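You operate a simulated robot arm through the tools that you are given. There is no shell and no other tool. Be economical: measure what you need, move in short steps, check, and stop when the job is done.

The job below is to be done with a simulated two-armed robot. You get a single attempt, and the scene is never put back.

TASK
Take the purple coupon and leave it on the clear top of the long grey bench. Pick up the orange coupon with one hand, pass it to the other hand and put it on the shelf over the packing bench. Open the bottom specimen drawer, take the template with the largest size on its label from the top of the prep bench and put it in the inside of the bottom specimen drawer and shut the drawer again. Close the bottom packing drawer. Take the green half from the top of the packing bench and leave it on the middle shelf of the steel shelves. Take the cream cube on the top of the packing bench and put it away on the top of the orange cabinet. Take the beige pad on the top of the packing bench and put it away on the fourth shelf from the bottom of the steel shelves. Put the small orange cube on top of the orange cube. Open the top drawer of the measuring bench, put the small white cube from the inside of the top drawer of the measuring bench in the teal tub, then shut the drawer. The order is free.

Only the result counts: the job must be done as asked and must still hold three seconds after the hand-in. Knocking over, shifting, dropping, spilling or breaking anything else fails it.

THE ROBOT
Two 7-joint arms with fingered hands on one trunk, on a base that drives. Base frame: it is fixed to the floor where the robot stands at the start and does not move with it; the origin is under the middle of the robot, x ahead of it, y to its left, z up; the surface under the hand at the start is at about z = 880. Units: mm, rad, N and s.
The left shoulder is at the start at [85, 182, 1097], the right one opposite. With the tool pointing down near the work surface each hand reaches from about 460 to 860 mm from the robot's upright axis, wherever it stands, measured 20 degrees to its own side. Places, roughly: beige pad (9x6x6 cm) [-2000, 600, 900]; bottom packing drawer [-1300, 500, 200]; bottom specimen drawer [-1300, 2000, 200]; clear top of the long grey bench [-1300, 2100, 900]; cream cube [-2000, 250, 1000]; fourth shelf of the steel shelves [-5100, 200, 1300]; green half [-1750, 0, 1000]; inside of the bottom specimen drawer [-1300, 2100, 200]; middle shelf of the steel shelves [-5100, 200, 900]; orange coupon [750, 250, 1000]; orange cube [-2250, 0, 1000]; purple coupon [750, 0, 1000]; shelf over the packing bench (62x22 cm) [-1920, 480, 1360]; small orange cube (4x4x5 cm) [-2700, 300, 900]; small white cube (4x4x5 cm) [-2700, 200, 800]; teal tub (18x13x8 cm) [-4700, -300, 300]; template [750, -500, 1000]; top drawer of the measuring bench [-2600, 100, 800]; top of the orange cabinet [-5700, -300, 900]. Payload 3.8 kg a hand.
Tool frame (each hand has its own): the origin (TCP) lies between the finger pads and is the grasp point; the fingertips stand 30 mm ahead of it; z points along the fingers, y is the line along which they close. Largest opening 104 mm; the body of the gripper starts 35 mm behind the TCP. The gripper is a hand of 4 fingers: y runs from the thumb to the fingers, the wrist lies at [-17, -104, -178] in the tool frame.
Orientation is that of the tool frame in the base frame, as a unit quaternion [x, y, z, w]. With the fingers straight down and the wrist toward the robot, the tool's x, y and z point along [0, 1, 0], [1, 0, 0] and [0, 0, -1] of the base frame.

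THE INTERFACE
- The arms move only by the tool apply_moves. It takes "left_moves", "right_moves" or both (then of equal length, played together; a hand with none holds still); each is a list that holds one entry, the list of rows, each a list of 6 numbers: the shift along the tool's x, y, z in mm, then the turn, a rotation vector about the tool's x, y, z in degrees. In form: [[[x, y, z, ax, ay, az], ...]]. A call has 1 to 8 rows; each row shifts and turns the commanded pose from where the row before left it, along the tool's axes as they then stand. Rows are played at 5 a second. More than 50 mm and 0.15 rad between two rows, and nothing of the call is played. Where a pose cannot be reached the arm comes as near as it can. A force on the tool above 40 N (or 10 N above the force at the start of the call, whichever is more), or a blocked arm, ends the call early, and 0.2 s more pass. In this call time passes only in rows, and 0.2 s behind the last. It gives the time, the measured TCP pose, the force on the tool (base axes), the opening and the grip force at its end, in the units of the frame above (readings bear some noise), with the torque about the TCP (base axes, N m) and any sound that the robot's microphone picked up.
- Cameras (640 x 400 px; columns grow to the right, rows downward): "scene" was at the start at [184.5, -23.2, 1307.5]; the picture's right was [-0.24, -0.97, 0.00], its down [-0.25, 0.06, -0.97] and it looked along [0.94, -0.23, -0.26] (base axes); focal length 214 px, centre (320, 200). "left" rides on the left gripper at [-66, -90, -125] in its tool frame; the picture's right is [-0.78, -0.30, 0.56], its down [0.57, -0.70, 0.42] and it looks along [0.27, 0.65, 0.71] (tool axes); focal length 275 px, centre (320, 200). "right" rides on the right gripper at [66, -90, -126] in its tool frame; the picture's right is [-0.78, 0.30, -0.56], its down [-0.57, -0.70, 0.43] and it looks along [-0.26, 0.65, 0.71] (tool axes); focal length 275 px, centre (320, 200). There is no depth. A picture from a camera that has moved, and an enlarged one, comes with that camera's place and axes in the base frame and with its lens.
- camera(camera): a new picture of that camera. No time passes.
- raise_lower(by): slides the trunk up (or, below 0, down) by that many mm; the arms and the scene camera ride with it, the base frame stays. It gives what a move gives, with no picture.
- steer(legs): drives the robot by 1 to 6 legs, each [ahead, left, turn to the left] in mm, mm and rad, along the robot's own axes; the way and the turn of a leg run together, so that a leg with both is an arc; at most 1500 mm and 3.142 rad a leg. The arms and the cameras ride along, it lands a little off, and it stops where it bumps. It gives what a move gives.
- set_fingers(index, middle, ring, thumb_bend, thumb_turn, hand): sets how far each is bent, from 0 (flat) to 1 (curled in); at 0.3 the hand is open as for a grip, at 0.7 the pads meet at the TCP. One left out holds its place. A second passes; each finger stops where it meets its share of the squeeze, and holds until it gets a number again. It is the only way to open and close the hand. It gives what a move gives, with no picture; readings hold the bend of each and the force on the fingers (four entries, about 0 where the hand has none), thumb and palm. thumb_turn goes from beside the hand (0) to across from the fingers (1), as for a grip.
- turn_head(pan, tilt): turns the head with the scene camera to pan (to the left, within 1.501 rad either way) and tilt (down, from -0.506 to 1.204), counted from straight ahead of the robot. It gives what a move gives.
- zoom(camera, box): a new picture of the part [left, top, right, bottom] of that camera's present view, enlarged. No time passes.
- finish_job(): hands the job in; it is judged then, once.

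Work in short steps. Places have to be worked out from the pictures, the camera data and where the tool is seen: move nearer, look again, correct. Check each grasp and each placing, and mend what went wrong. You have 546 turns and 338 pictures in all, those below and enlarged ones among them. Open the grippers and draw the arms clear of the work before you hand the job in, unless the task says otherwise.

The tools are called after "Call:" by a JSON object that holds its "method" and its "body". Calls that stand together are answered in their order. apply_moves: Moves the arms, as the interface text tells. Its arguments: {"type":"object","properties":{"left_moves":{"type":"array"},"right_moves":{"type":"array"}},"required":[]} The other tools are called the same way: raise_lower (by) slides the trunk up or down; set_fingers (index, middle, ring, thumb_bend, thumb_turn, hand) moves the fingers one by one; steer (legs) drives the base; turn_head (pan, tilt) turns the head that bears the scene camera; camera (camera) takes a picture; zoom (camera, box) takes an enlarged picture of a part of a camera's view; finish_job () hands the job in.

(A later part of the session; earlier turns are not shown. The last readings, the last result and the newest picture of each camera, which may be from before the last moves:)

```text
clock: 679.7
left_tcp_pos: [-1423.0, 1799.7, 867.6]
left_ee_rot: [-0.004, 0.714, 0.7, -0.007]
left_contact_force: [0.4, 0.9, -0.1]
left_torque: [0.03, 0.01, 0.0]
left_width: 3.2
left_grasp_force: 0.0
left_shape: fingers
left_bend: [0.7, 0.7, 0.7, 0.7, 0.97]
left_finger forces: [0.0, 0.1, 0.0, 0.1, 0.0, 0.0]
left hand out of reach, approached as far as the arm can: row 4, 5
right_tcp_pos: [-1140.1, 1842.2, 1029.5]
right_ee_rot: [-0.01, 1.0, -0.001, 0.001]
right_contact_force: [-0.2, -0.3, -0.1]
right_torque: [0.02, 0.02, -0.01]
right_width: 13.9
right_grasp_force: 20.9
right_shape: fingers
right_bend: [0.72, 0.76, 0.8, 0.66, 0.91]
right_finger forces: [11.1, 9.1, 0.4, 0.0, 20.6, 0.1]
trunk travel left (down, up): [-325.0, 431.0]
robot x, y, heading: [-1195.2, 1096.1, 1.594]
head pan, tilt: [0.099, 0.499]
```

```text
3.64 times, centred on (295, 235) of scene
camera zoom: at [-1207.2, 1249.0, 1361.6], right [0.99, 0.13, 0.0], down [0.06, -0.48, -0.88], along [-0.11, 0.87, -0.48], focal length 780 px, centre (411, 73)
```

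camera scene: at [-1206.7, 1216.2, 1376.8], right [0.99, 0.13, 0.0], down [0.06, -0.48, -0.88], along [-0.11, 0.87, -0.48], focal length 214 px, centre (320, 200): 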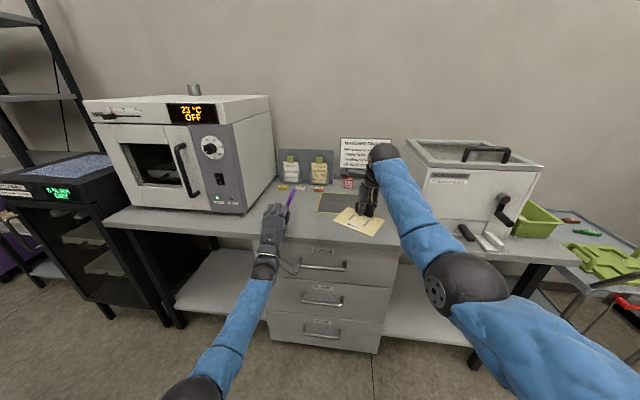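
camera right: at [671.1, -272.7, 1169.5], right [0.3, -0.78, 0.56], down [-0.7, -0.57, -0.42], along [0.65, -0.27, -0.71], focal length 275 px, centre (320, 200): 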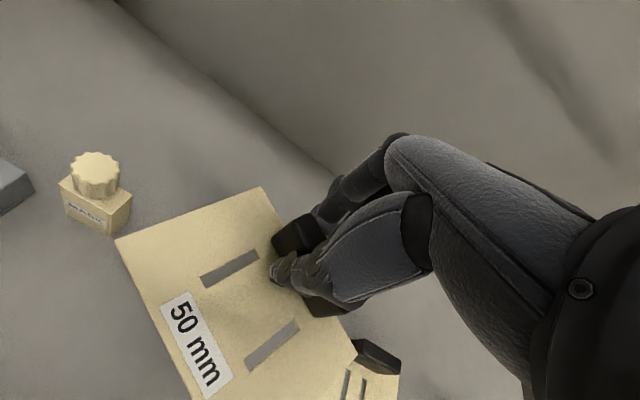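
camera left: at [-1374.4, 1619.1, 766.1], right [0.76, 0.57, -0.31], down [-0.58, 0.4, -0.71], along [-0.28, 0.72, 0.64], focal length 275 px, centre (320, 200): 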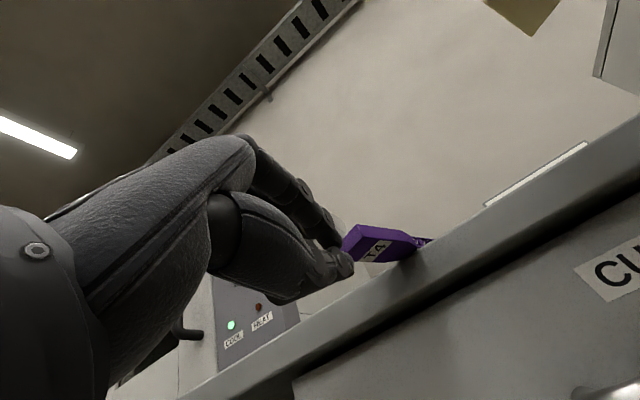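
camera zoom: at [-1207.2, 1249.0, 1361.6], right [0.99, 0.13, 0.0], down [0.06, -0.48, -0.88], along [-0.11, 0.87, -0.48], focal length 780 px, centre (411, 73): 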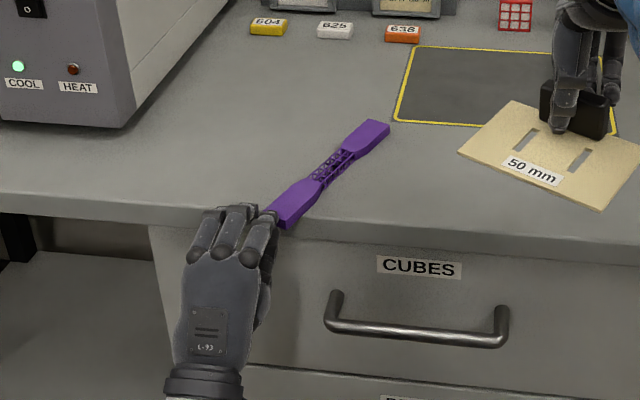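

Nearly fully on. I lower the tips again and give a final push by driving 35 mm forward.

Call:
{"method": "apply_moves", "body": {"left_moves": [[[0, 0, -20, 0, 0, 0], [3, -11, 0, 0, 0, 0]]]}}

Call:
{"method": "steer", "body": {"legs": [[42, -8, 0]]}}

Call:
{"method": "zoom", "body": {"camera": "scene", "box": [230, 180, 360, 290]}}

```text
clock: 680.3
left_tcp_pos: [-1424.2, 1780.0, 857.8]
left_ee_rot: [-0.004, 0.714, 0.7, -0.007]
left_contact_force: [-0.4, -0.9, 0.1]
left_torque: [0.01, -0.03, -0.01]
left_width: 2.6
left_grasp_force: 0.0
left_shape: fingers
left_bend: [0.7, 0.7, 0.7, 0.7, 0.97]
left_finger forces: [0.0, 0.0, 0.1, 0.1, 0.0, 0.0]
right_tcp_pos: [-1139.4, 1842.9, 1028.3]
right_ee_rot: [-0.01, 1.0, -0.001, 0.001]
right_contact_force: [0.6, -0.3, -0.4]
right_torque: [0.01, 0.02, 0.01]
right_width: 13.4
right_grasp_force: 20.7
right_shape: fingers
right_bend: [0.72, 0.76, 0.8, 0.66, 0.91]
right_finger forces: [11.1, 9.1, 0.5, 0.0, 20.5, 0.1]
trunk travel left (down, up): [-325.0, 431.0]
robot x, y, heading: [-1194.7, 1098.2, 1.598]
head pan, tilt: [0.099, 0.499]
```

```text
clock: 681.3
left_tcp_pos: [-1417.5, 1816.6, 853.1]
left_ee_rot: [-0.005, 0.714, 0.7, -0.008]
left_contact_force: [-0.3, -0.4, 0.2]
left_torque: [-0.01, 0.04, 0.03]
left_width: 2.6
left_grasp_force: 0.0
left_shape: fingers
left_bend: [0.7, 0.7, 0.7, 0.7, 0.97]
left_finger forces: [0.0, 0.0, 0.0, 0.0, 0.0, 0.1]
right_tcp_pos: [-1132.4, 1882.9, 1029.5]
right_ee_rot: [-0.009, 1.0, -0.001, 0.001]
right_contact_force: [0.1, -0.1, -0.9]
right_torque: [-0.01, -0.01, -0.01]
right_width: 13.7
right_grasp_force: 21.0
right_shape: fingers
right_bend: [0.72, 0.76, 0.8, 0.66, 0.91]
right_finger forces: [11.0, 9.1, 0.5, 0.0, 20.7, 0.0]
trunk travel left (down, up): [-325.0, 431.0]
robot x, y, heading: [-1187.8, 1135.8, 1.598]
head pan, tilt: [0.099, 0.499]
stopped in leg 1: the force on the tool passed its limit at 48 N (the readings are from after the stop); the commanded pose is now the measured one
```

```text
3.64 times, centred on (295, 235) of scene
camera zoom: at [-1200.5, 1289.1, 1361.7], right [0.99, 0.13, 0.0], down [0.06, -0.47, -0.88], along [-0.11, 0.87, -0.48], focal length 780 px, centre (411, 73)
```

zoom: 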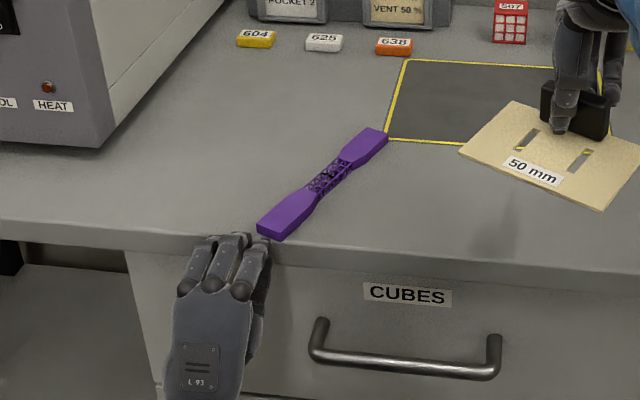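

Purple is on the bench top. Now the bottom specimen drawer: I retract the left hand, pitch it to 45°, move the robot to x ≈ -1050 and lower the trunk.

Call:
{"method": "apply_moves", "body": {"left_moves": [[[0, 5, -40, 0, 0, 0], [0, 5, -40, 0, 0, 0], [0, 0, 0, 8.4, 0, 0], [0, 0, 0, 8.4, 0, 0], [0, 0, 0, 8.4, 0, 0], [0, 0, 0, 8.4, 0, 0], [0, 0, 0, 8.4, 0, 0], [0, 0, 0, 3, 0, 0]]]}}

Call:
{"method": "steer", "body": {"legs": [[-130, -130, -0.028]]}}

Call:
{"method": "raise_lower", "body": {"by": -300}}

Call:
{"method": "turn_head", "body": {"pan": 0.2, "tilt": 0.65}}

Call:
{"method": "camera", "body": {"camera": "scene"}}

```text
clock: 683.1
left_tcp_pos: [-1416.6, 1737.3, 864.8]
left_ee_rot: [-0.007, 0.928, 0.373, -0.004]
left_contact_force: [0.1, 0.5, -0.6]
left_torque: [-0.02, 0.0, -0.01]
left_width: 2.4
left_grasp_force: 0.0
left_shape: fingers
left_bend: [0.7, 0.7, 0.7, 0.7, 0.97]
left_finger forces: [0.0, 0.0, 0.0, 0.0, 0.0, 0.0]
right_tcp_pos: [-1132.7, 1882.5, 1029.6]
right_ee_rot: [-0.009, 1.0, -0.002, 0.001]
right_contact_force: [0.1, 0.3, -0.3]
right_torque: [0.0, 0.0, -0.01]
right_width: 13.6
right_grasp_force: 20.8
right_shape: fingers
right_bend: [0.72, 0.76, 0.8, 0.66, 0.91]
right_finger forces: [11.0, 9.1, 0.5, 0.1, 20.7, 0.1]
trunk travel left (down, up): [-325.0, 431.0]
robot x, y, heading: [-1189.9, 1138.7, 1.6]
head pan, tilt: [0.099, 0.499]
```

```text
clock: 684.6
left_tcp_pos: [-1267.2, 1616.1, 865.6]
left_ee_rot: [0.005, 0.928, 0.374, 0.0]
left_contact_force: [0.5, 0.0, -0.2]
left_torque: [0.02, 0.03, 0.01]
left_width: 2.4
left_grasp_force: 0.0
left_shape: fingers
left_bend: [0.7, 0.7, 0.7, 0.7, 0.97]
left_finger forces: [0.0, 0.0, 0.1, 0.0, 0.0, 0.0]
right_tcp_pos: [-980.1, 1753.6, 1028.8]
right_ee_rot: [0.004, 1.0, -0.001, 0.001]
right_contact_force: [0.8, -0.6, -0.4]
right_torque: [0.02, -0.02, 0.03]
right_width: 13.3
right_grasp_force: 21.2
right_shape: fingers
right_bend: [0.72, 0.76, 0.8, 0.66, 0.91]
right_finger forces: [11.0, 9.0, 0.4, 0.0, 20.6, 0.0]
trunk travel left (down, up): [-325.0, 431.0]
robot x, y, heading: [-1055.1, 1010.8, 1.569]
head pan, tilt: [0.099, 0.499]
```

```text
clock: 687.6
left_tcp_pos: [-1267.3, 1615.8, 564.6]
left_ee_rot: [0.006, 0.928, 0.374, 0.0]
left_contact_force: [-0.3, 0.3, 0.6]
left_torque: [-0.01, -0.02, -0.01]
left_width: 2.5
left_grasp_force: 0.1
left_shape: fingers
left_bend: [0.7, 0.7, 0.7, 0.7, 0.97]
left_finger forces: [0.0, 0.0, 0.1, 0.0, 0.1, 0.1]
right_tcp_pos: [-980.0, 1755.1, 728.6]
right_ee_rot: [0.004, 1.0, -0.001, 0.001]
right_contact_force: [0.1, 0.1, -0.8]
right_torque: [-0.02, 0.0, 0.0]
right_width: 13.3
right_grasp_force: 20.4
right_shape: fingers
right_bend: [0.72, 0.76, 0.8, 0.66, 0.91]
right_finger forces: [10.9, 9.2, 0.4, 0.1, 20.6, 0.1]
trunk travel left (down, up): [-25.0, 731.0]
robot x, y, heading: [-1053.2, 1008.6, 1.571]
head pan, tilt: [0.099, 0.499]
```

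```text
clock: 688.3
left_tcp_pos: [-1268.5, 1616.1, 564.1]
left_ee_rot: [0.005, 0.927, 0.374, 0.0]
left_contact_force: [0.2, 0.5, 0.1]
left_torque: [-0.06, -0.01, 0.0]
left_width: 2.6
left_grasp_force: 0.0
left_shape: fingers
left_bend: [0.7, 0.7, 0.7, 0.7, 0.97]
left_finger forces: [0.0, 0.0, 0.0, 0.0, 0.1, 0.0]
right_tcp_pos: [-980.6, 1754.9, 727.6]
right_ee_rot: [0.004, 1.0, -0.002, 0.001]
right_contact_force: [0.6, 0.4, -0.4]
right_torque: [0.02, -0.04, -0.03]
right_width: 13.4
right_grasp_force: 20.2
right_shape: fingers
right_bend: [0.72, 0.76, 0.8, 0.66, 0.91]
right_finger forces: [10.9, 9.1, 0.3, 0.0, 20.5, 0.0]
trunk travel left (down, up): [-25.0, 731.0]
robot x, y, heading: [-1053.2, 1006.6, 1.571]
head pan, tilt: [0.201, 0.649]
```

```text
65 pictures are left
camera scene: at [-1071.2, 1317.6, 1034.4], right [0.98, 0.2, 0.0], down [0.12, -0.59, -0.8], along [-0.16, 0.78, -0.6], focal length 214 px, centre (320, 200)
```

scene: 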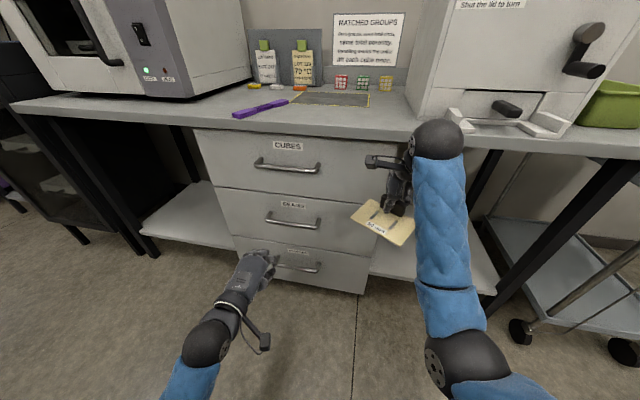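

Call:
{"method": "zoom", "body": {"camera": "scene", "box": [200, 200, 380, 310]}}

Call:
{"method": "camera", "body": {"camera": "left"}}

```text
3.56 times, centred on (290, 255) of scene
camera zoom: at [-1071.2, 1317.6, 1034.4], right [0.98, 0.2, 0.0], down [0.12, -0.59, -0.8], along [-0.16, 0.78, -0.6], focal length 763 px, centre (427, 4)
```

zoom: 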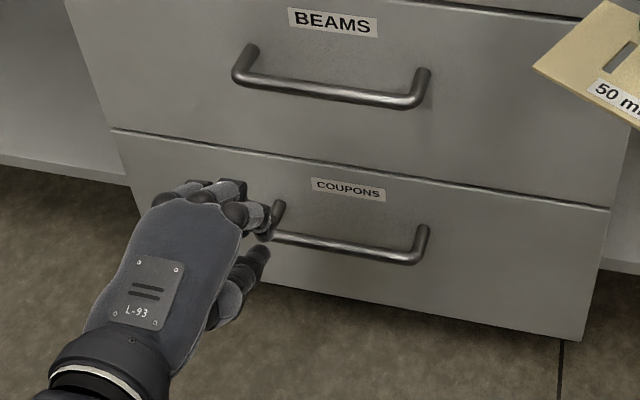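

```text
63 pictures are left
camera left: at [-1203.1, 1463.5, 591.9], right [0.78, 0.17, -0.61], down [-0.58, -0.21, -0.79], along [-0.26, 0.96, -0.06], focal length 275 px, centre (320, 200)
```

left: 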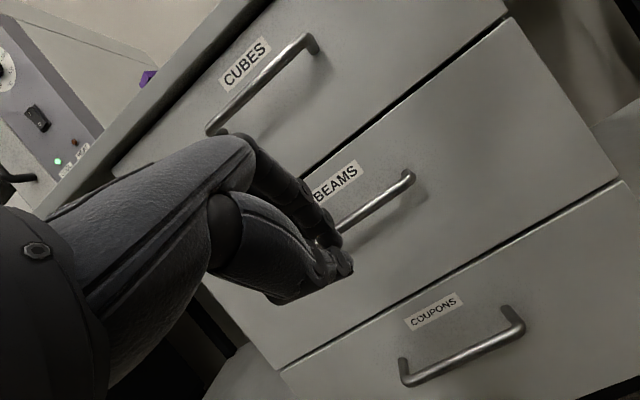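

Bottom handle bar: x -1366…-1200, y ≈ 1830, z ≈ 264. I retract the right hand, lower the left hand in front of it, and open it partly.

Call:
{"method": "apply_moves", "body": {"left_moves": [[[0, -26, 26, 0, 0, 0], [0, -26, 26, 0, 0, 0], [0, -26, 26, 0, 0, 0], [0, -26, 26, 0, 0, 0], [0, -26, 26, 0, 0, 0], [0, -26, 26, 0, 0, 0], [0, -26, 26, 0, 0, 0], [0, -26, 26, 0, 0, 0]]], "right_moves": [[[0, -28, 0, 0, 0, 0], [0, -28, 0, 0, 0, 0], [0, -28, 0, 0, 0, 0], [0, -28, 0, 0, 0, 0], [0, -28, 0, 0, 0, 0], [0, -28, 0, 0, 0, 0], [0, -28, 0, 0, 0, 0], [0, -20, 0, 0, 0, 0]]]}}

Call:
{"method": "set_fingers", "body": {"hand": "left", "index": 0.46, "middle": 0.46, "ring": 0.46, "thumb_bend": 0.42}}

Call:
{"method": "steer", "body": {"legs": [[130, 0, 0]]}}

Call:
{"method": "camera", "body": {"camera": "left"}}

Call:
{"method": "camera", "body": {"camera": "scene"}}

```text
clock: 690.1
left_tcp_pos: [-1266.2, 1610.5, 269.8]
left_ee_rot: [0.005, 0.927, 0.374, 0.0]
left_contact_force: [-0.8, -0.7, -0.5]
left_torque: [0.01, -0.03, 0.01]
left_width: 2.6
left_grasp_force: 0.0
left_shape: fingers
left_bend: [0.7, 0.7, 0.7, 0.7, 0.97]
left_finger forces: [0.0, 0.1, 0.0, 0.0, 0.1, 0.1]
right_tcp_pos: [-973.0, 1583.8, 679.2]
right_ee_rot: [0.012, 1.0, 0.017, 0.009]
right_contact_force: [-0.3, 0.5, 0.1]
right_torque: [0.0, 0.0, -0.02]
right_width: 13.6
right_grasp_force: 20.8
right_shape: fingers
right_bend: [0.72, 0.76, 0.8, 0.66, 0.91]
right_finger forces: [10.8, 9.3, 0.5, 0.0, 20.7, 0.0]
right hand out of reach, approached as far as the arm can: row 4, 5, 6, 7, 8
trunk travel left (down, up): [-25.0, 731.0]
robot x, y, heading: [-1055.8, 1009.0, 1.571]
head pan, tilt: [0.201, 0.649]
```

```text
clock: 691.1
left_tcp_pos: [-1266.3, 1610.8, 269.4]
left_ee_rot: [0.004, 0.927, 0.374, -0.001]
left_contact_force: [0.6, 0.4, -0.3]
left_torque: [0.0, -0.03, -0.01]
left_width: 68.9
left_grasp_force: 0.0
left_shape: fingers
left_bend: [0.46, 0.46, 0.46, 0.42, 0.97]
left_finger forces: [0.1, 0.0, 0.1, 0.1, 0.0, 0.0]
right_tcp_pos: [-973.8, 1582.8, 675.3]
right_ee_rot: [0.009, 1.0, 0.013, 0.011]
right_contact_force: [0.3, -0.1, -1.3]
right_torque: [0.03, -0.03, -0.03]
right_width: 13.6
right_grasp_force: 20.6
right_shape: fingers
right_bend: [0.72, 0.76, 0.8, 0.66, 0.91]
right_finger forces: [10.8, 9.4, 0.4, 0.0, 20.7, 0.1]
trunk travel left (down, up): [-25.0, 731.0]
robot x, y, heading: [-1052.5, 1009.8, 1.568]
head pan, tilt: [0.201, 0.649]
```

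```text
clock: 692.4
left_tcp_pos: [-1266.3, 1743.6, 269.2]
left_ee_rot: [0.005, 0.928, 0.374, 0.0]
left_contact_force: [0.5, 0.1, -1.1]
left_torque: [0.0, -0.02, 0.01]
left_width: 68.5
left_grasp_force: 0.1
left_shape: fingers
left_bend: [0.46, 0.46, 0.46, 0.42, 0.97]
left_finger forces: [0.1, 0.0, 0.0, 0.0, 0.0, 0.0]
right_tcp_pos: [-973.4, 1713.8, 674.1]
right_ee_rot: [0.01, 1.0, 0.012, 0.013]
right_contact_force: [-0.5, -0.2, -0.1]
right_torque: [0.03, 0.01, 0.0]
right_width: 13.5
right_grasp_force: 20.6
right_shape: fingers
right_bend: [0.72, 0.76, 0.8, 0.66, 0.91]
right_finger forces: [10.9, 9.4, 0.4, 0.1, 20.6, 0.1]
trunk travel left (down, up): [-25.0, 731.0]
robot x, y, heading: [-1053.0, 1145.8, 1.57]
head pan, tilt: [0.201, 0.649]
```

```text
62 pictures are left
camera left: at [-1202.0, 1590.0, 296.6], right [0.78, 0.17, -0.61], down [-0.58, -0.21, -0.79], along [-0.26, 0.96, -0.06], focal length 275 px, centre (320, 200)
```

left: 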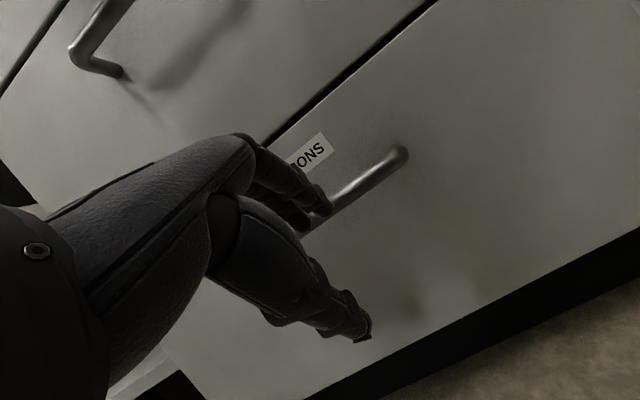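

```text
61 pictures are left
camera scene: at [-1070.9, 1449.9, 1034.4], right [0.98, 0.2, 0.0], down [0.12, -0.59, -0.8], along [-0.16, 0.78, -0.6], focal length 214 px, centre (320, 200)
```

scene: 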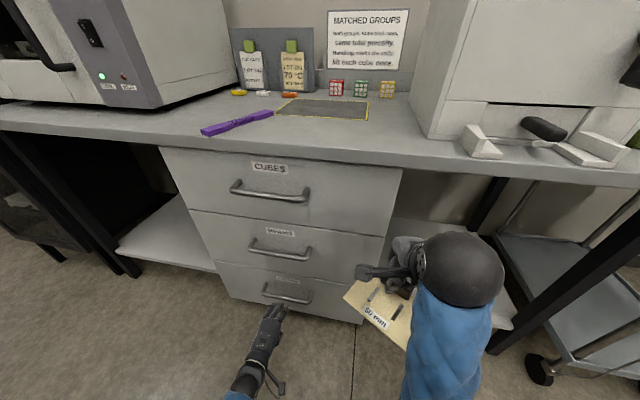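

The bar is at z ≈ 270. I come in along the fingers' direction from above: first up-forward, then 50 mm along the tool axis around the bar.

Call:
{"method": "apply_moves", "body": {"left_moves": [[[6, 30, 0, 0, 0, 0], [6, 30, 0, 0, 0, 0], [0, 0, 20, 0, 0, 0], [0, 0, 18, 0, 0, 0]]]}}

Call:
{"method": "camera", "body": {"camera": "left"}}

```text
clock: 693.4
left_tcp_pos: [-1276.0, 1813.0, 283.0]
left_ee_rot: [0.005, 0.928, 0.372, 0.0]
left_contact_force: [0.2, 0.0, -0.3]
left_torque: [0.0, 0.03, -0.01]
left_width: 69.0
left_grasp_force: 0.2
left_shape: fingers
left_bend: [0.46, 0.46, 0.46, 0.42, 0.97]
left_finger forces: [0.0, 0.1, 0.0, 0.0, 0.1, 0.0]
right_tcp_pos: [-971.6, 1712.9, 674.0]
right_ee_rot: [0.01, 1.0, 0.012, 0.016]
right_contact_force: [0.4, 0.0, -0.5]
right_torque: [0.03, -0.03, -0.01]
right_width: 13.5
right_grasp_force: 20.6
right_shape: fingers
right_bend: [0.72, 0.76, 0.8, 0.66, 0.91]
right_finger forces: [10.9, 9.4, 0.4, 0.0, 20.6, 0.0]
trunk travel left (down, up): [-25.0, 731.0]
robot x, y, heading: [-1055.0, 1144.5, 1.571]
head pan, tilt: [0.201, 0.649]
```

```text
60 pictures are left
camera left: at [-1212.4, 1659.1, 310.9], right [0.78, 0.16, -0.61], down [-0.58, -0.21, -0.79], along [-0.26, 0.96, -0.07], focal length 275 px, centre (320, 200)
```

left: 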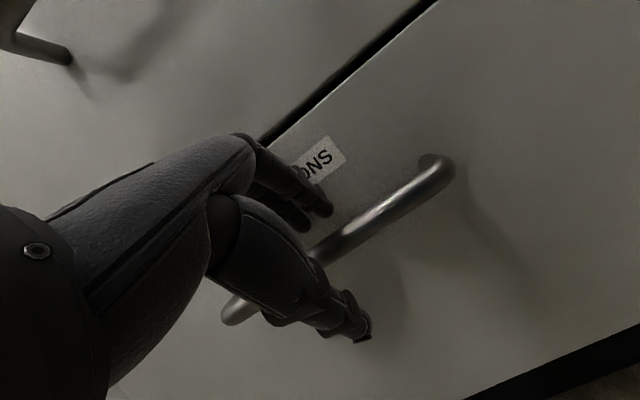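

The bar is now between fingers and thumb. A little further, then close and pull by driving back.

Call:
{"method": "apply_moves", "body": {"left_moves": [[[0, 0, 12, 0, 0, 0]]]}}

Call:
{"method": "set_fingers", "body": {"hand": "left", "index": 0.85, "middle": 0.85, "ring": 0.85, "thumb_bend": 0.78}}

Call:
{"method": "steer", "body": {"legs": [[-120, 0, 0]]}}

Call:
{"method": "camera", "body": {"camera": "scene"}}

```text
clock: 693.8
left_tcp_pos: [-1276.3, 1817.8, 273.1]
left_ee_rot: [0.005, 0.928, 0.372, 0.0]
left_contact_force: [0.6, -16.1, 4.9]
left_torque: [0.34, -0.03, 0.06]
left_width: 63.9
left_grasp_force: 7.2
left_shape: fingers
left_bend: [0.5, 0.48, 0.47, 0.42, 0.97]
left_finger forces: [8.0, 5.5, 1.6, 0.0, 0.0, 0.1]
right_tcp_pos: [-972.2, 1712.5, 675.1]
right_ee_rot: [0.01, 1.0, 0.012, 0.016]
right_contact_force: [-0.4, -0.7, -1.2]
right_torque: [0.0, -0.02, -0.05]
right_width: 13.5
right_grasp_force: 20.7
right_shape: fingers
right_bend: [0.72, 0.76, 0.8, 0.66, 0.91]
right_finger forces: [10.8, 9.4, 0.4, 0.0, 20.5, 0.0]
trunk travel left (down, up): [-25.0, 731.0]
robot x, y, heading: [-1052.9, 1144.2, 1.568]
head pan, tilt: [0.201, 0.649]
```

```text
clock: 694.8
left_tcp_pos: [-1276.0, 1819.5, 271.7]
left_ee_rot: [0.004, 0.929, 0.37, 0.0]
left_contact_force: [0.5, 1.2, -18.9]
left_torque: [0.23, -0.17, -0.42]
left_width: 0.3
left_grasp_force: 16.4
left_shape: fingers
left_bend: [0.79, 0.8, 0.78, 0.71, 0.97]
left_finger forces: [0.0, 9.7, 9.9, 0.0, 13.0, 0.0]
right_tcp_pos: [-972.1, 1714.0, 671.7]
right_ee_rot: [0.01, 1.0, 0.01, 0.016]
right_contact_force: [-0.1, -0.5, -1.2]
right_torque: [0.07, -0.01, -0.02]
right_width: 13.5
right_grasp_force: 20.5
right_shape: fingers
right_bend: [0.72, 0.76, 0.8, 0.66, 0.91]
right_finger forces: [10.9, 9.4, 0.4, 0.0, 20.6, 0.0]
trunk travel left (down, up): [-25.0, 731.0]
robot x, y, heading: [-1051.9, 1140.8, 1.569]
head pan, tilt: [0.201, 0.649]
```

```text
clock: 696.1
left_tcp_pos: [-1276.0, 1698.7, 270.8]
left_ee_rot: [0.005, 0.929, 0.37, 0.001]
left_contact_force: [-1.8, 1.9, -24.4]
left_torque: [0.31, -0.17, -0.42]
left_width: 5.2
left_grasp_force: 16.8
left_shape: fingers
left_bend: [0.82, 0.8, 0.79, 0.71, 0.97]
left_finger forces: [0.0, 8.9, 9.3, 0.0, 15.9, 0.0]
right_tcp_pos: [-971.8, 1592.4, 671.8]
right_ee_rot: [0.011, 1.0, 0.011, 0.017]
right_contact_force: [1.0, 0.0, -0.3]
right_torque: [0.0, -0.01, 0.03]
right_width: 13.4
right_grasp_force: 20.8
right_shape: fingers
right_bend: [0.72, 0.76, 0.8, 0.66, 0.91]
right_finger forces: [10.8, 9.4, 0.4, 0.0, 20.6, 0.1]
trunk travel left (down, up): [-25.0, 731.0]
robot x, y, heading: [-1055.0, 1021.1, 1.569]
head pan, tilt: [0.201, 0.649]
```

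```text
59 pictures are left
camera scene: at [-1071.5, 1330.2, 1033.6], right [0.98, 0.2, 0.0], down [0.12, -0.59, -0.79], along [-0.16, 0.78, -0.61], focal length 214 px, centre (320, 200)
```

scene: 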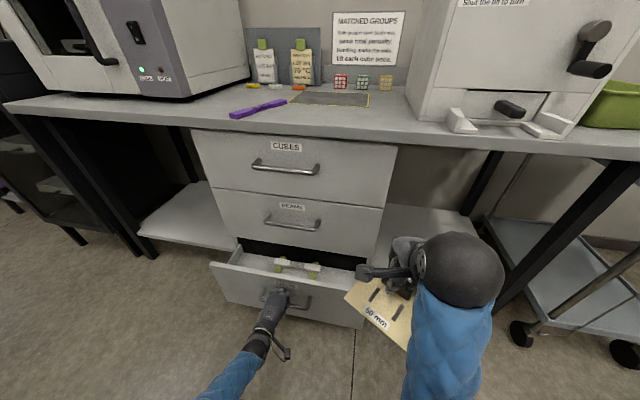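

The drawer is opening. I pull another 170 mm.

Call:
{"method": "steer", "body": {"legs": [[-170, 0, 0]]}}

Call:
{"method": "camera", "body": {"camera": "scene"}}

```text
clock: 697.5
left_tcp_pos: [-1276.6, 1529.0, 270.7]
left_ee_rot: [0.006, 0.93, 0.368, 0.001]
left_contact_force: [1.4, 2.0, -20.9]
left_torque: [0.31, -0.11, -0.29]
left_width: 6.5
left_grasp_force: 21.2
left_shape: fingers
left_bend: [0.83, 0.81, 0.79, 0.71, 0.96]
left_finger forces: [11.4, 7.1, 7.5, 0.0, 16.1, 0.0]
right_tcp_pos: [-972.6, 1424.2, 672.1]
right_ee_rot: [0.01, 1.0, 0.01, 0.016]
right_contact_force: [0.0, 0.7, -1.2]
right_torque: [0.02, -0.02, 0.01]
right_width: 13.4
right_grasp_force: 20.2
right_shape: fingers
right_bend: [0.72, 0.76, 0.8, 0.66, 0.91]
right_finger forces: [10.8, 9.3, 0.4, 0.0, 20.6, 0.0]
trunk travel left (down, up): [-25.0, 731.0]
robot x, y, heading: [-1051.3, 854.4, 1.571]
head pan, tilt: [0.201, 0.649]
```

```text
58 pictures are left
camera scene: at [-1071.8, 1161.2, 1033.6], right [0.98, 0.2, 0.0], down [0.12, -0.59, -0.8], along [-0.16, 0.78, -0.61], focal length 214 px, centre (320, 200)
```

scene: 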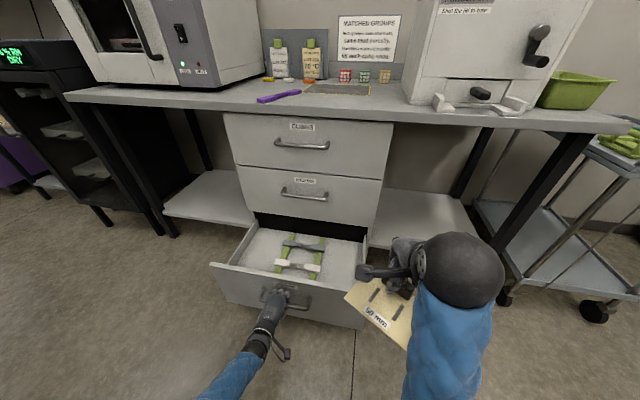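

Open by ~290 mm. I zoom in to see the inside.

Call:
{"method": "zoom", "body": {"camera": "scene", "box": [200, 210, 390, 340]}}

```text
3.08 times, centred on (295, 275) of scene
camera zoom: at [-1071.8, 1161.2, 1033.6], right [0.98, 0.2, 0.0], down [0.12, -0.59, -0.8], along [-0.16, 0.78, -0.61], focal length 660 px, centre (397, -31)
```

zoom: 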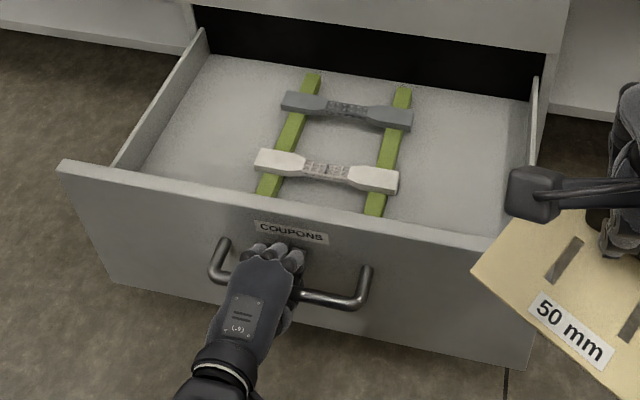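

I release the handle, withdraw the left hand up and back, and turn the right tool 37° so the template lines up with the drawer.

Call:
{"method": "set_fingers", "body": {"hand": "left", "index": 0.3, "middle": 0.3, "ring": 0.3, "thumb_bend": 0.3}}

Call:
{"method": "apply_moves", "body": {"left_moves": [[[0, 0, -30, 0, 0, 0], [0, 0, -40, 0, 0, 0], [0, 0, -40, 0, 0, 0], [0, 10, -40, 0, 0, 0], [0, 20, -35, 0, 0, 0]]], "right_moves": [[[0, 0, -5, 0, 0, -7.5], [0, 0, -5, 0, 0, -7.5], [0, 0, -5, 0, 0, -7.5], [0, 0, -5, 0, 0, -7.5], [0, 0, -5, 0, 0, -7]]]}}

Call:
{"method": "camera", "body": {"camera": "scene"}}

```text
clock: 698.5
left_tcp_pos: [-1276.1, 1528.0, 272.9]
left_ee_rot: [0.005, 0.929, 0.369, 0.0]
left_contact_force: [-0.7, 0.0, -0.1]
left_torque: [-0.01, 0.04, 0.0]
left_width: 104.0
left_grasp_force: 0.0
left_shape: fingers
left_bend: [0.3, 0.3, 0.3, 0.3, 0.97]
left_finger forces: [0.1, 0.0, 0.0, 0.0, 0.0, 0.0]
right_tcp_pos: [-971.6, 1423.7, 672.7]
right_ee_rot: [0.011, 1.0, 0.011, 0.017]
right_contact_force: [0.0, -0.1, 0.1]
right_torque: [0.02, 0.01, -0.02]
right_width: 13.6
right_grasp_force: 21.0
right_shape: fingers
right_bend: [0.72, 0.76, 0.8, 0.66, 0.91]
right_finger forces: [10.8, 9.4, 0.4, 0.0, 20.6, 0.0]
trunk travel left (down, up): [-25.0, 731.0]
robot x, y, heading: [-1056.1, 853.4, 1.568]
head pan, tilt: [0.201, 0.649]
```

```text
clock: 699.7
left_tcp_pos: [-1277.5, 1420.6, 427.9]
left_ee_rot: [0.006, 0.93, 0.368, 0.0]
left_contact_force: [0.7, 0.2, -0.7]
left_torque: [-0.02, 0.01, 0.02]
left_width: 104.0
left_grasp_force: 0.0
left_shape: fingers
left_bend: [0.3, 0.3, 0.3, 0.3, 0.97]
left_finger forces: [0.0, 0.1, 0.1, 0.1, 0.1, 0.0]
right_tcp_pos: [-983.8, 1439.0, 663.0]
right_ee_rot: [-0.308, 0.951, 0.008, 0.018]
right_contact_force: [-0.5, 0.0, -0.8]
right_torque: [-0.01, -0.03, -0.02]
right_width: 13.5
right_grasp_force: 20.7
right_shape: fingers
right_bend: [0.72, 0.76, 0.8, 0.66, 0.91]
right_finger forces: [10.8, 9.3, 0.4, 0.1, 20.7, 0.1]
right hand out of reach, approached as far as the arm can: row 2, 3, 4, 5
trunk travel left (down, up): [-25.0, 731.0]
robot x, y, heading: [-1055.3, 854.4, 1.566]
head pan, tilt: [0.201, 0.649]
```

```text
56 pictures are left
camera scene: at [-1071.2, 1159.3, 1034.4], right [0.98, 0.2, 0.0], down [0.12, -0.59, -0.8], along [-0.16, 0.78, -0.6], focal length 214 px, centre (320, 200)
```

scene: 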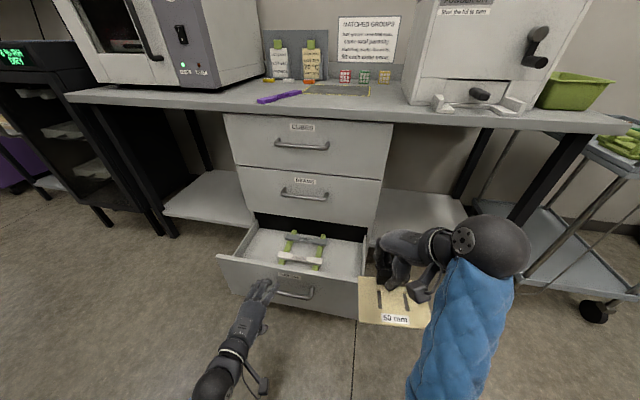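

The template is now aligned with the drawer. I raise the left hand, then move the robot so that the right hand is above the drawer's free right part.

Call:
{"method": "apply_moves", "body": {"left_moves": [[[0, 25, -25, 0, 0, 0], [0, 25, -25, 0, 0, 0], [0, 25, -25, 0, 0, 0], [0, 25, -25, 0, 0, 0], [0, 25, -25, 0, 0, 0]]]}}

Call:
{"method": "steer", "body": {"legs": [[0, 128, 0], [290, 0, 0]]}}

Call:
{"method": "camera", "body": {"camera": "right"}}

Call:
{"method": "camera", "body": {"camera": "scene"}}

```text
clock: 700.9
left_tcp_pos: [-1276.7, 1427.4, 602.6]
left_ee_rot: [0.004, 0.93, 0.368, -0.001]
left_contact_force: [0.7, 1.0, -0.5]
left_torque: [0.0, 0.0, 0.0]
left_width: 104.2
left_grasp_force: 0.1
left_shape: fingers
left_bend: [0.3, 0.3, 0.3, 0.3, 0.97]
left_finger forces: [0.0, 0.0, 0.0, 0.0, 0.0, 0.0]
right_tcp_pos: [-983.5, 1441.3, 662.9]
right_ee_rot: [-0.307, 0.952, 0.008, 0.02]
right_contact_force: [-0.3, 0.2, -0.1]
right_torque: [0.0, -0.05, 0.01]
right_width: 13.3
right_grasp_force: 20.3
right_shape: fingers
right_bend: [0.72, 0.76, 0.8, 0.66, 0.91]
right_finger forces: [10.8, 9.5, 0.3, 0.1, 20.7, 0.1]
trunk travel left (down, up): [-25.0, 731.0]
robot x, y, heading: [-1055.3, 853.6, 1.573]
head pan, tilt: [0.201, 0.649]
```

```text
clock: 702.3
left_tcp_pos: [-1285.3, 1543.1, 601.0]
left_ee_rot: [0.072, 0.927, 0.366, 0.026]
left_contact_force: [-0.1, -0.5, -0.2]
left_torque: [0.0, 0.0, -0.04]
left_width: 104.2
left_grasp_force: 0.0
left_shape: fingers
left_bend: [0.3, 0.3, 0.3, 0.3, 0.97]
left_finger forces: [0.0, 0.1, 0.1, 0.0, 0.0, 0.0]
right_tcp_pos: [-993.4, 1513.3, 663.0]
right_ee_rot: [-0.238, 0.971, 0.006, 0.02]
right_contact_force: [-0.3, -0.1, -0.4]
right_torque: [0.0, -0.01, 0.01]
right_width: 12.9
right_grasp_force: 21.3
right_shape: fingers
right_bend: [0.72, 0.76, 0.8, 0.66, 0.91]
right_finger forces: [10.8, 9.4, 0.5, 0.0, 20.8, 0.0]
trunk travel left (down, up): [-25.0, 731.0]
robot x, y, heading: [-1149.0, 940.9, 1.433]
head pan, tilt: [0.201, 0.649]
stopped in leg 1: the robot was blocked; the commanded pose is now the measured one
```

```text
55 pictures are left
camera right: at [-1014.8, 1401.2, 784.0], right [0.53, 0.61, 0.59], down [0.85, -0.35, -0.4], along [-0.04, 0.71, -0.7], focal length 275 px, centre (320, 200)
```

right: 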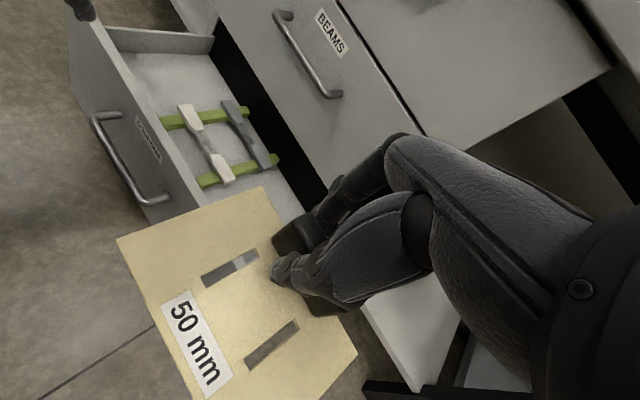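

```text
54 pictures are left
camera scene: at [-1120.6, 1248.7, 1034.0], right [1.0, 0.06, 0.0], down [0.03, -0.6, -0.8], along [-0.05, 0.79, -0.61], focal length 214 px, centre (320, 200)
```

scene: 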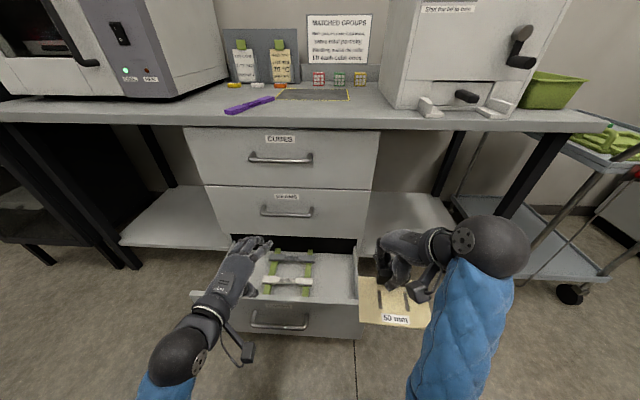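

The base grazed the packing bench's corner. I move forward away from it and realign.

Call:
{"method": "steer", "body": {"legs": [[120, 0, 0], [0, 0, 0.138], [80, 60, 0]]}}

Call:
{"method": "camera", "body": {"camera": "right"}}

Call:
{"method": "camera", "body": {"camera": "scene"}}

```text
clock: 704.9
left_tcp_pos: [-1410.4, 1714.5, 602.6]
left_ee_rot: [0.007, 0.93, 0.368, 0.001]
left_contact_force: [0.3, 0.9, 1.0]
left_torque: [0.0, 0.01, -0.02]
left_width: 104.5
left_grasp_force: 0.0
left_shape: fingers
left_bend: [0.3, 0.3, 0.3, 0.3, 0.97]
left_finger forces: [0.1, 0.0, 0.1, 0.0, 0.0, 0.1]
right_tcp_pos: [-1117.6, 1727.7, 662.7]
right_ee_rot: [-0.304, 0.952, 0.008, 0.019]
right_contact_force: [1.0, -0.1, 0.0]
right_torque: [0.02, 0.0, 0.0]
right_width: 13.2
right_grasp_force: 20.6
right_shape: fingers
right_bend: [0.72, 0.76, 0.8, 0.66, 0.91]
right_finger forces: [10.9, 9.3, 0.4, 0.1, 20.6, 0.0]
trunk travel left (down, up): [-25.0, 731.0]
robot x, y, heading: [-1190.4, 1143.0, 1.562]
head pan, tilt: [0.201, 0.649]
```

```text
53 pictures are left
camera right: at [-1123.2, 1611.9, 784.6], right [0.44, 0.68, 0.59], down [0.89, -0.23, -0.4], along [-0.14, 0.7, -0.7], focal length 275 px, centre (320, 200)
```

right: 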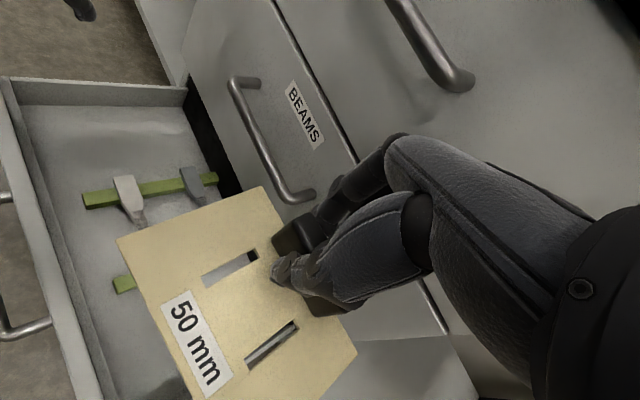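

```text
52 pictures are left
camera scene: at [-1207.0, 1446.0, 1034.4], right [0.98, 0.19, 0.0], down [0.12, -0.59, -0.8], along [-0.15, 0.78, -0.6], focal length 214 px, centre (320, 200)
```

scene: 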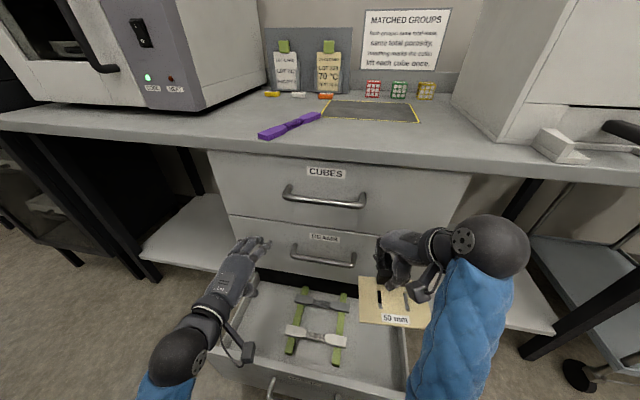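

The hand is above the free right part of the drawer (x -1190…-1015). I lower it in stages.

Call:
{"method": "apply_moves", "body": {"right_moves": [[[-12, -9, 40, 0, 0, 0], [0, 0, 48, 0, 0, 0], [0, 0, 48, 0, 0, 0], [0, 0, 48, 0, 0, 0], [0, 0, 48, 0, 0, 0], [0, 0, 48, 0, 0, 0]]]}}

Call:
{"method": "camera", "body": {"camera": "right"}}

Call:
{"method": "camera", "body": {"camera": "scene"}}

```text
clock: 706.3
left_tcp_pos: [-1411.8, 1713.9, 603.2]
left_ee_rot: [0.008, 0.93, 0.368, 0.001]
left_contact_force: [0.1, 0.0, 0.4]
left_torque: [0.0, 0.0, 0.0]
left_width: 104.5
left_grasp_force: 0.1
left_shape: fingers
left_bend: [0.3, 0.3, 0.3, 0.3, 0.97]
left_finger forces: [0.0, 0.1, 0.0, 0.0, 0.1, 0.1]
right_tcp_pos: [-1096.5, 1733.2, 382.1]
right_ee_rot: [-0.306, 0.952, 0.007, 0.02]
right_contact_force: [0.9, -0.2, -0.6]
right_torque: [0.01, -0.02, -0.01]
right_width: 13.2
right_grasp_force: 19.7
right_shape: fingers
right_bend: [0.72, 0.76, 0.8, 0.67, 0.91]
right_finger forces: [10.4, 9.2, 0.1, 0.1, 19.8, 0.1]
trunk travel left (down, up): [-25.0, 731.0]
robot x, y, heading: [-1192.3, 1138.0, 1.564]
head pan, tilt: [0.201, 0.649]
```

```text
51 pictures are left
camera right: at [-1101.1, 1618.3, 503.6], right [0.44, 0.68, 0.59], down [0.89, -0.23, -0.4], along [-0.14, 0.7, -0.7], focal length 275 px, centre (320, 200)
```

right: 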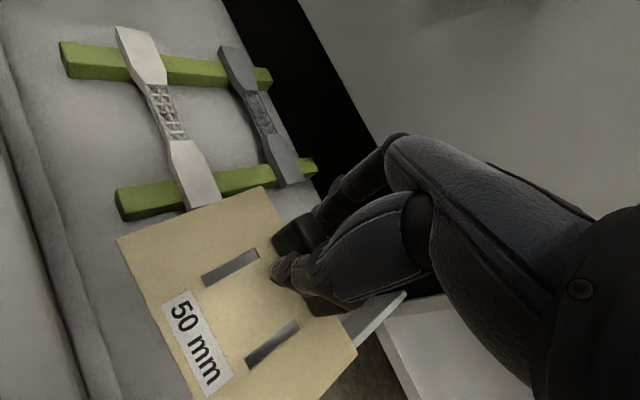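

```text
50 pictures are left
camera scene: at [-1207.1, 1446.0, 1034.4], right [0.98, 0.19, 0.0], down [0.12, -0.59, -0.8], along [-0.15, 0.78, -0.6], focal length 214 px, centre (320, 200)
```

scene: 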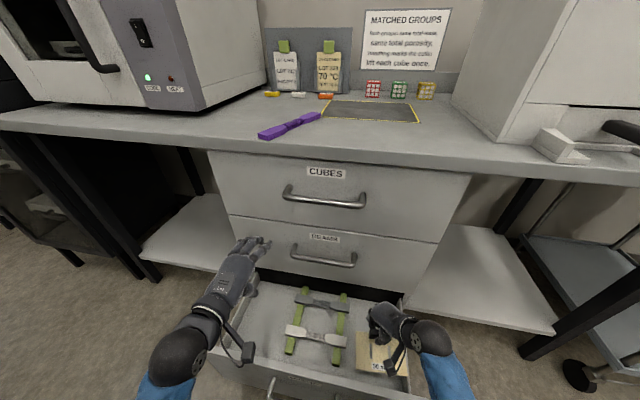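

I shift 28 mm away from the right wall and 15 mm back from the front panel, then lower further.

Call:
{"method": "apply_moves", "body": {"right_moves": [[[14, 28, 10, 0, 0, 0], [0, 0, 40, 0, 0, 0], [0, 0, 40, 0, 0, 0], [0, 0, 40, 0, 0, 0], [0, 0, 25, 0, 0, 0]]]}}

Call:
{"method": "camera", "body": {"camera": "right"}}

```text
clock: 707.3
left_tcp_pos: [-1410.8, 1713.7, 603.1]
left_ee_rot: [0.008, 0.93, 0.368, 0.0]
left_contact_force: [0.5, 0.4, 0.6]
left_torque: [0.0, 0.01, -0.01]
left_width: 104.6
left_grasp_force: 0.1
left_shape: fingers
left_bend: [0.3, 0.3, 0.3, 0.3, 0.97]
left_finger forces: [0.0, 0.1, 0.0, 0.1, 0.0, 0.0]
right_tcp_pos: [-1122.3, 1760.8, 268.1]
right_ee_rot: [-0.304, 0.952, 0.02, 0.016]
right_contact_force: [1.1, -0.1, 9.8]
right_torque: [-0.29, -0.02, 0.04]
right_width: 13.8
right_grasp_force: 24.1
right_shape: fingers
right_bend: [0.72, 0.76, 0.8, 0.68, 0.91]
right_finger forces: [11.7, 10.5, 1.9, 0.0, 24.3, 0.0]
trunk travel left (down, up): [-25.0, 731.0]
robot x, y, heading: [-1187.1, 1138.1, 1.565]
head pan, tilt: [0.201, 0.649]
stopped in row 5 (right hand): the force on the tool passed its limit at 48 N (the readings are from after the stop); the commanded pose is now the measured one
```

```text
49 pictures are left
camera right: at [-1127.1, 1643.5, 387.9], right [0.45, 0.66, 0.6], down [0.88, -0.22, -0.42], along [-0.14, 0.71, -0.68], focal length 275 px, centre (320, 200)
```

right: 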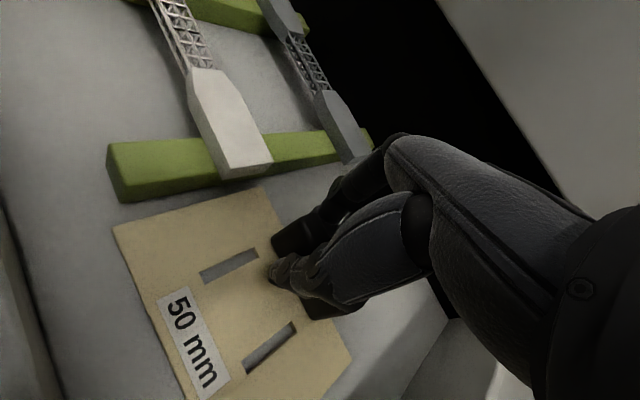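

Contact: the template rests on the drawer floor beside the rack. I ease off and release it.

Call:
{"method": "apply_moves", "body": {"right_moves": [[[0, 0, -4, 0, 0, 0]]]}}

Call:
{"method": "set_fingers", "body": {"hand": "right", "index": 0.45, "middle": 0.45, "ring": 0.45, "thumb_bend": 0.45}}

Call:
{"method": "apply_moves", "body": {"right_moves": [[[0, 0, -20, 0, 0, 0], [0, 0, -40, 0, 0, 0], [0, 0, -45, 0, 0, 0], [0, 0, -45, 0, 0, 0], [0, 0, -45, 0, 0, 0], [0, 0, -45, 0, 0, 0]]]}}

Call:
{"method": "camera", "body": {"camera": "right"}}

```text
clock: 707.7
left_tcp_pos: [-1410.1, 1715.3, 602.7]
left_ee_rot: [0.008, 0.93, 0.368, 0.001]
left_contact_force: [-0.2, 0.0, -0.5]
left_torque: [-0.01, -0.02, -0.02]
left_width: 104.3
left_grasp_force: 0.0
left_shape: fingers
left_bend: [0.3, 0.3, 0.3, 0.3, 0.97]
left_finger forces: [0.0, 0.0, 0.0, 0.0, 0.0, 0.0]
right_tcp_pos: [-1122.4, 1759.1, 269.2]
right_ee_rot: [-0.304, 0.952, 0.015, 0.017]
right_contact_force: [0.3, 0.4, 0.3]
right_torque: [-0.16, -0.01, -0.03]
right_width: 13.7
right_grasp_force: 22.3
right_shape: fingers
right_bend: [0.72, 0.76, 0.8, 0.68, 0.91]
right_finger forces: [12.2, 8.9, 0.9, 0.0, 22.1, 0.0]
trunk travel left (down, up): [-25.0, 731.0]
robot x, y, heading: [-1189.0, 1137.4, 1.568]
head pan, tilt: [0.201, 0.649]
```

```text
clock: 708.7
left_tcp_pos: [-1410.4, 1714.4, 601.8]
left_ee_rot: [0.009, 0.93, 0.368, 0.001]
left_contact_force: [-0.2, -0.1, -0.3]
left_torque: [0.03, 0.02, -0.03]
left_width: 104.3
left_grasp_force: 0.0
left_shape: fingers
left_bend: [0.3, 0.3, 0.3, 0.3, 0.97]
left_finger forces: [0.1, 0.0, 0.0, 0.0, 0.1, 0.1]
right_tcp_pos: [-1122.1, 1759.9, 269.7]
right_ee_rot: [-0.304, 0.952, 0.017, 0.017]
right_contact_force: [1.3, 0.3, -0.1]
right_torque: [-0.03, 0.03, 0.0]
right_width: 66.1
right_grasp_force: 0.1
right_shape: fingers
right_bend: [0.45, 0.45, 0.45, 0.45, 0.97]
right_finger forces: [0.0, 0.0, 0.0, 0.0, 0.1, 0.0]
trunk travel left (down, up): [-25.0, 731.0]
robot x, y, heading: [-1191.4, 1139.8, 1.567]
head pan, tilt: [0.201, 0.649]
```

```text
clock: 710.1
left_tcp_pos: [-1411.0, 1714.8, 602.9]
left_ee_rot: [0.009, 0.93, 0.368, 0.002]
left_contact_force: [-0.7, 0.0, -1.4]
left_torque: [0.01, 0.02, 0.03]
left_width: 104.3
left_grasp_force: 0.1
left_shape: fingers
left_bend: [0.3, 0.3, 0.3, 0.3, 0.97]
left_finger forces: [0.0, 0.0, 0.0, 0.0, 0.0, 0.0]
right_tcp_pos: [-1127.4, 1751.3, 509.2]
right_ee_rot: [-0.303, 0.953, 0.016, 0.017]
right_contact_force: [-1.0, 0.5, -0.3]
right_torque: [0.03, 0.01, -0.03]
right_width: 66.3
right_grasp_force: 0.1
right_shape: fingers
right_bend: [0.45, 0.45, 0.45, 0.45, 0.97]
right_finger forces: [0.1, 0.0, 0.0, 0.1, 0.0, 0.0]
trunk travel left (down, up): [-25.0, 731.0]
robot x, y, heading: [-1189.3, 1139.7, 1.566]
head pan, tilt: [0.201, 0.649]
```

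```text
48 pictures are left
camera right: at [-1132.0, 1634.4, 629.3], right [0.45, 0.67, 0.6], down [0.88, -0.22, -0.41], along [-0.14, 0.71, -0.69], focal length 275 px, centre (320, 200)
```

right: 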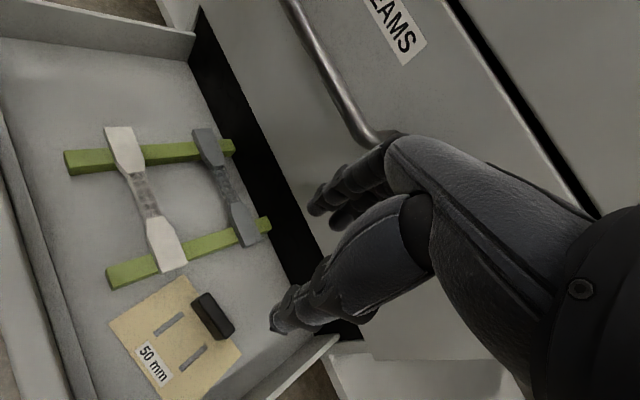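

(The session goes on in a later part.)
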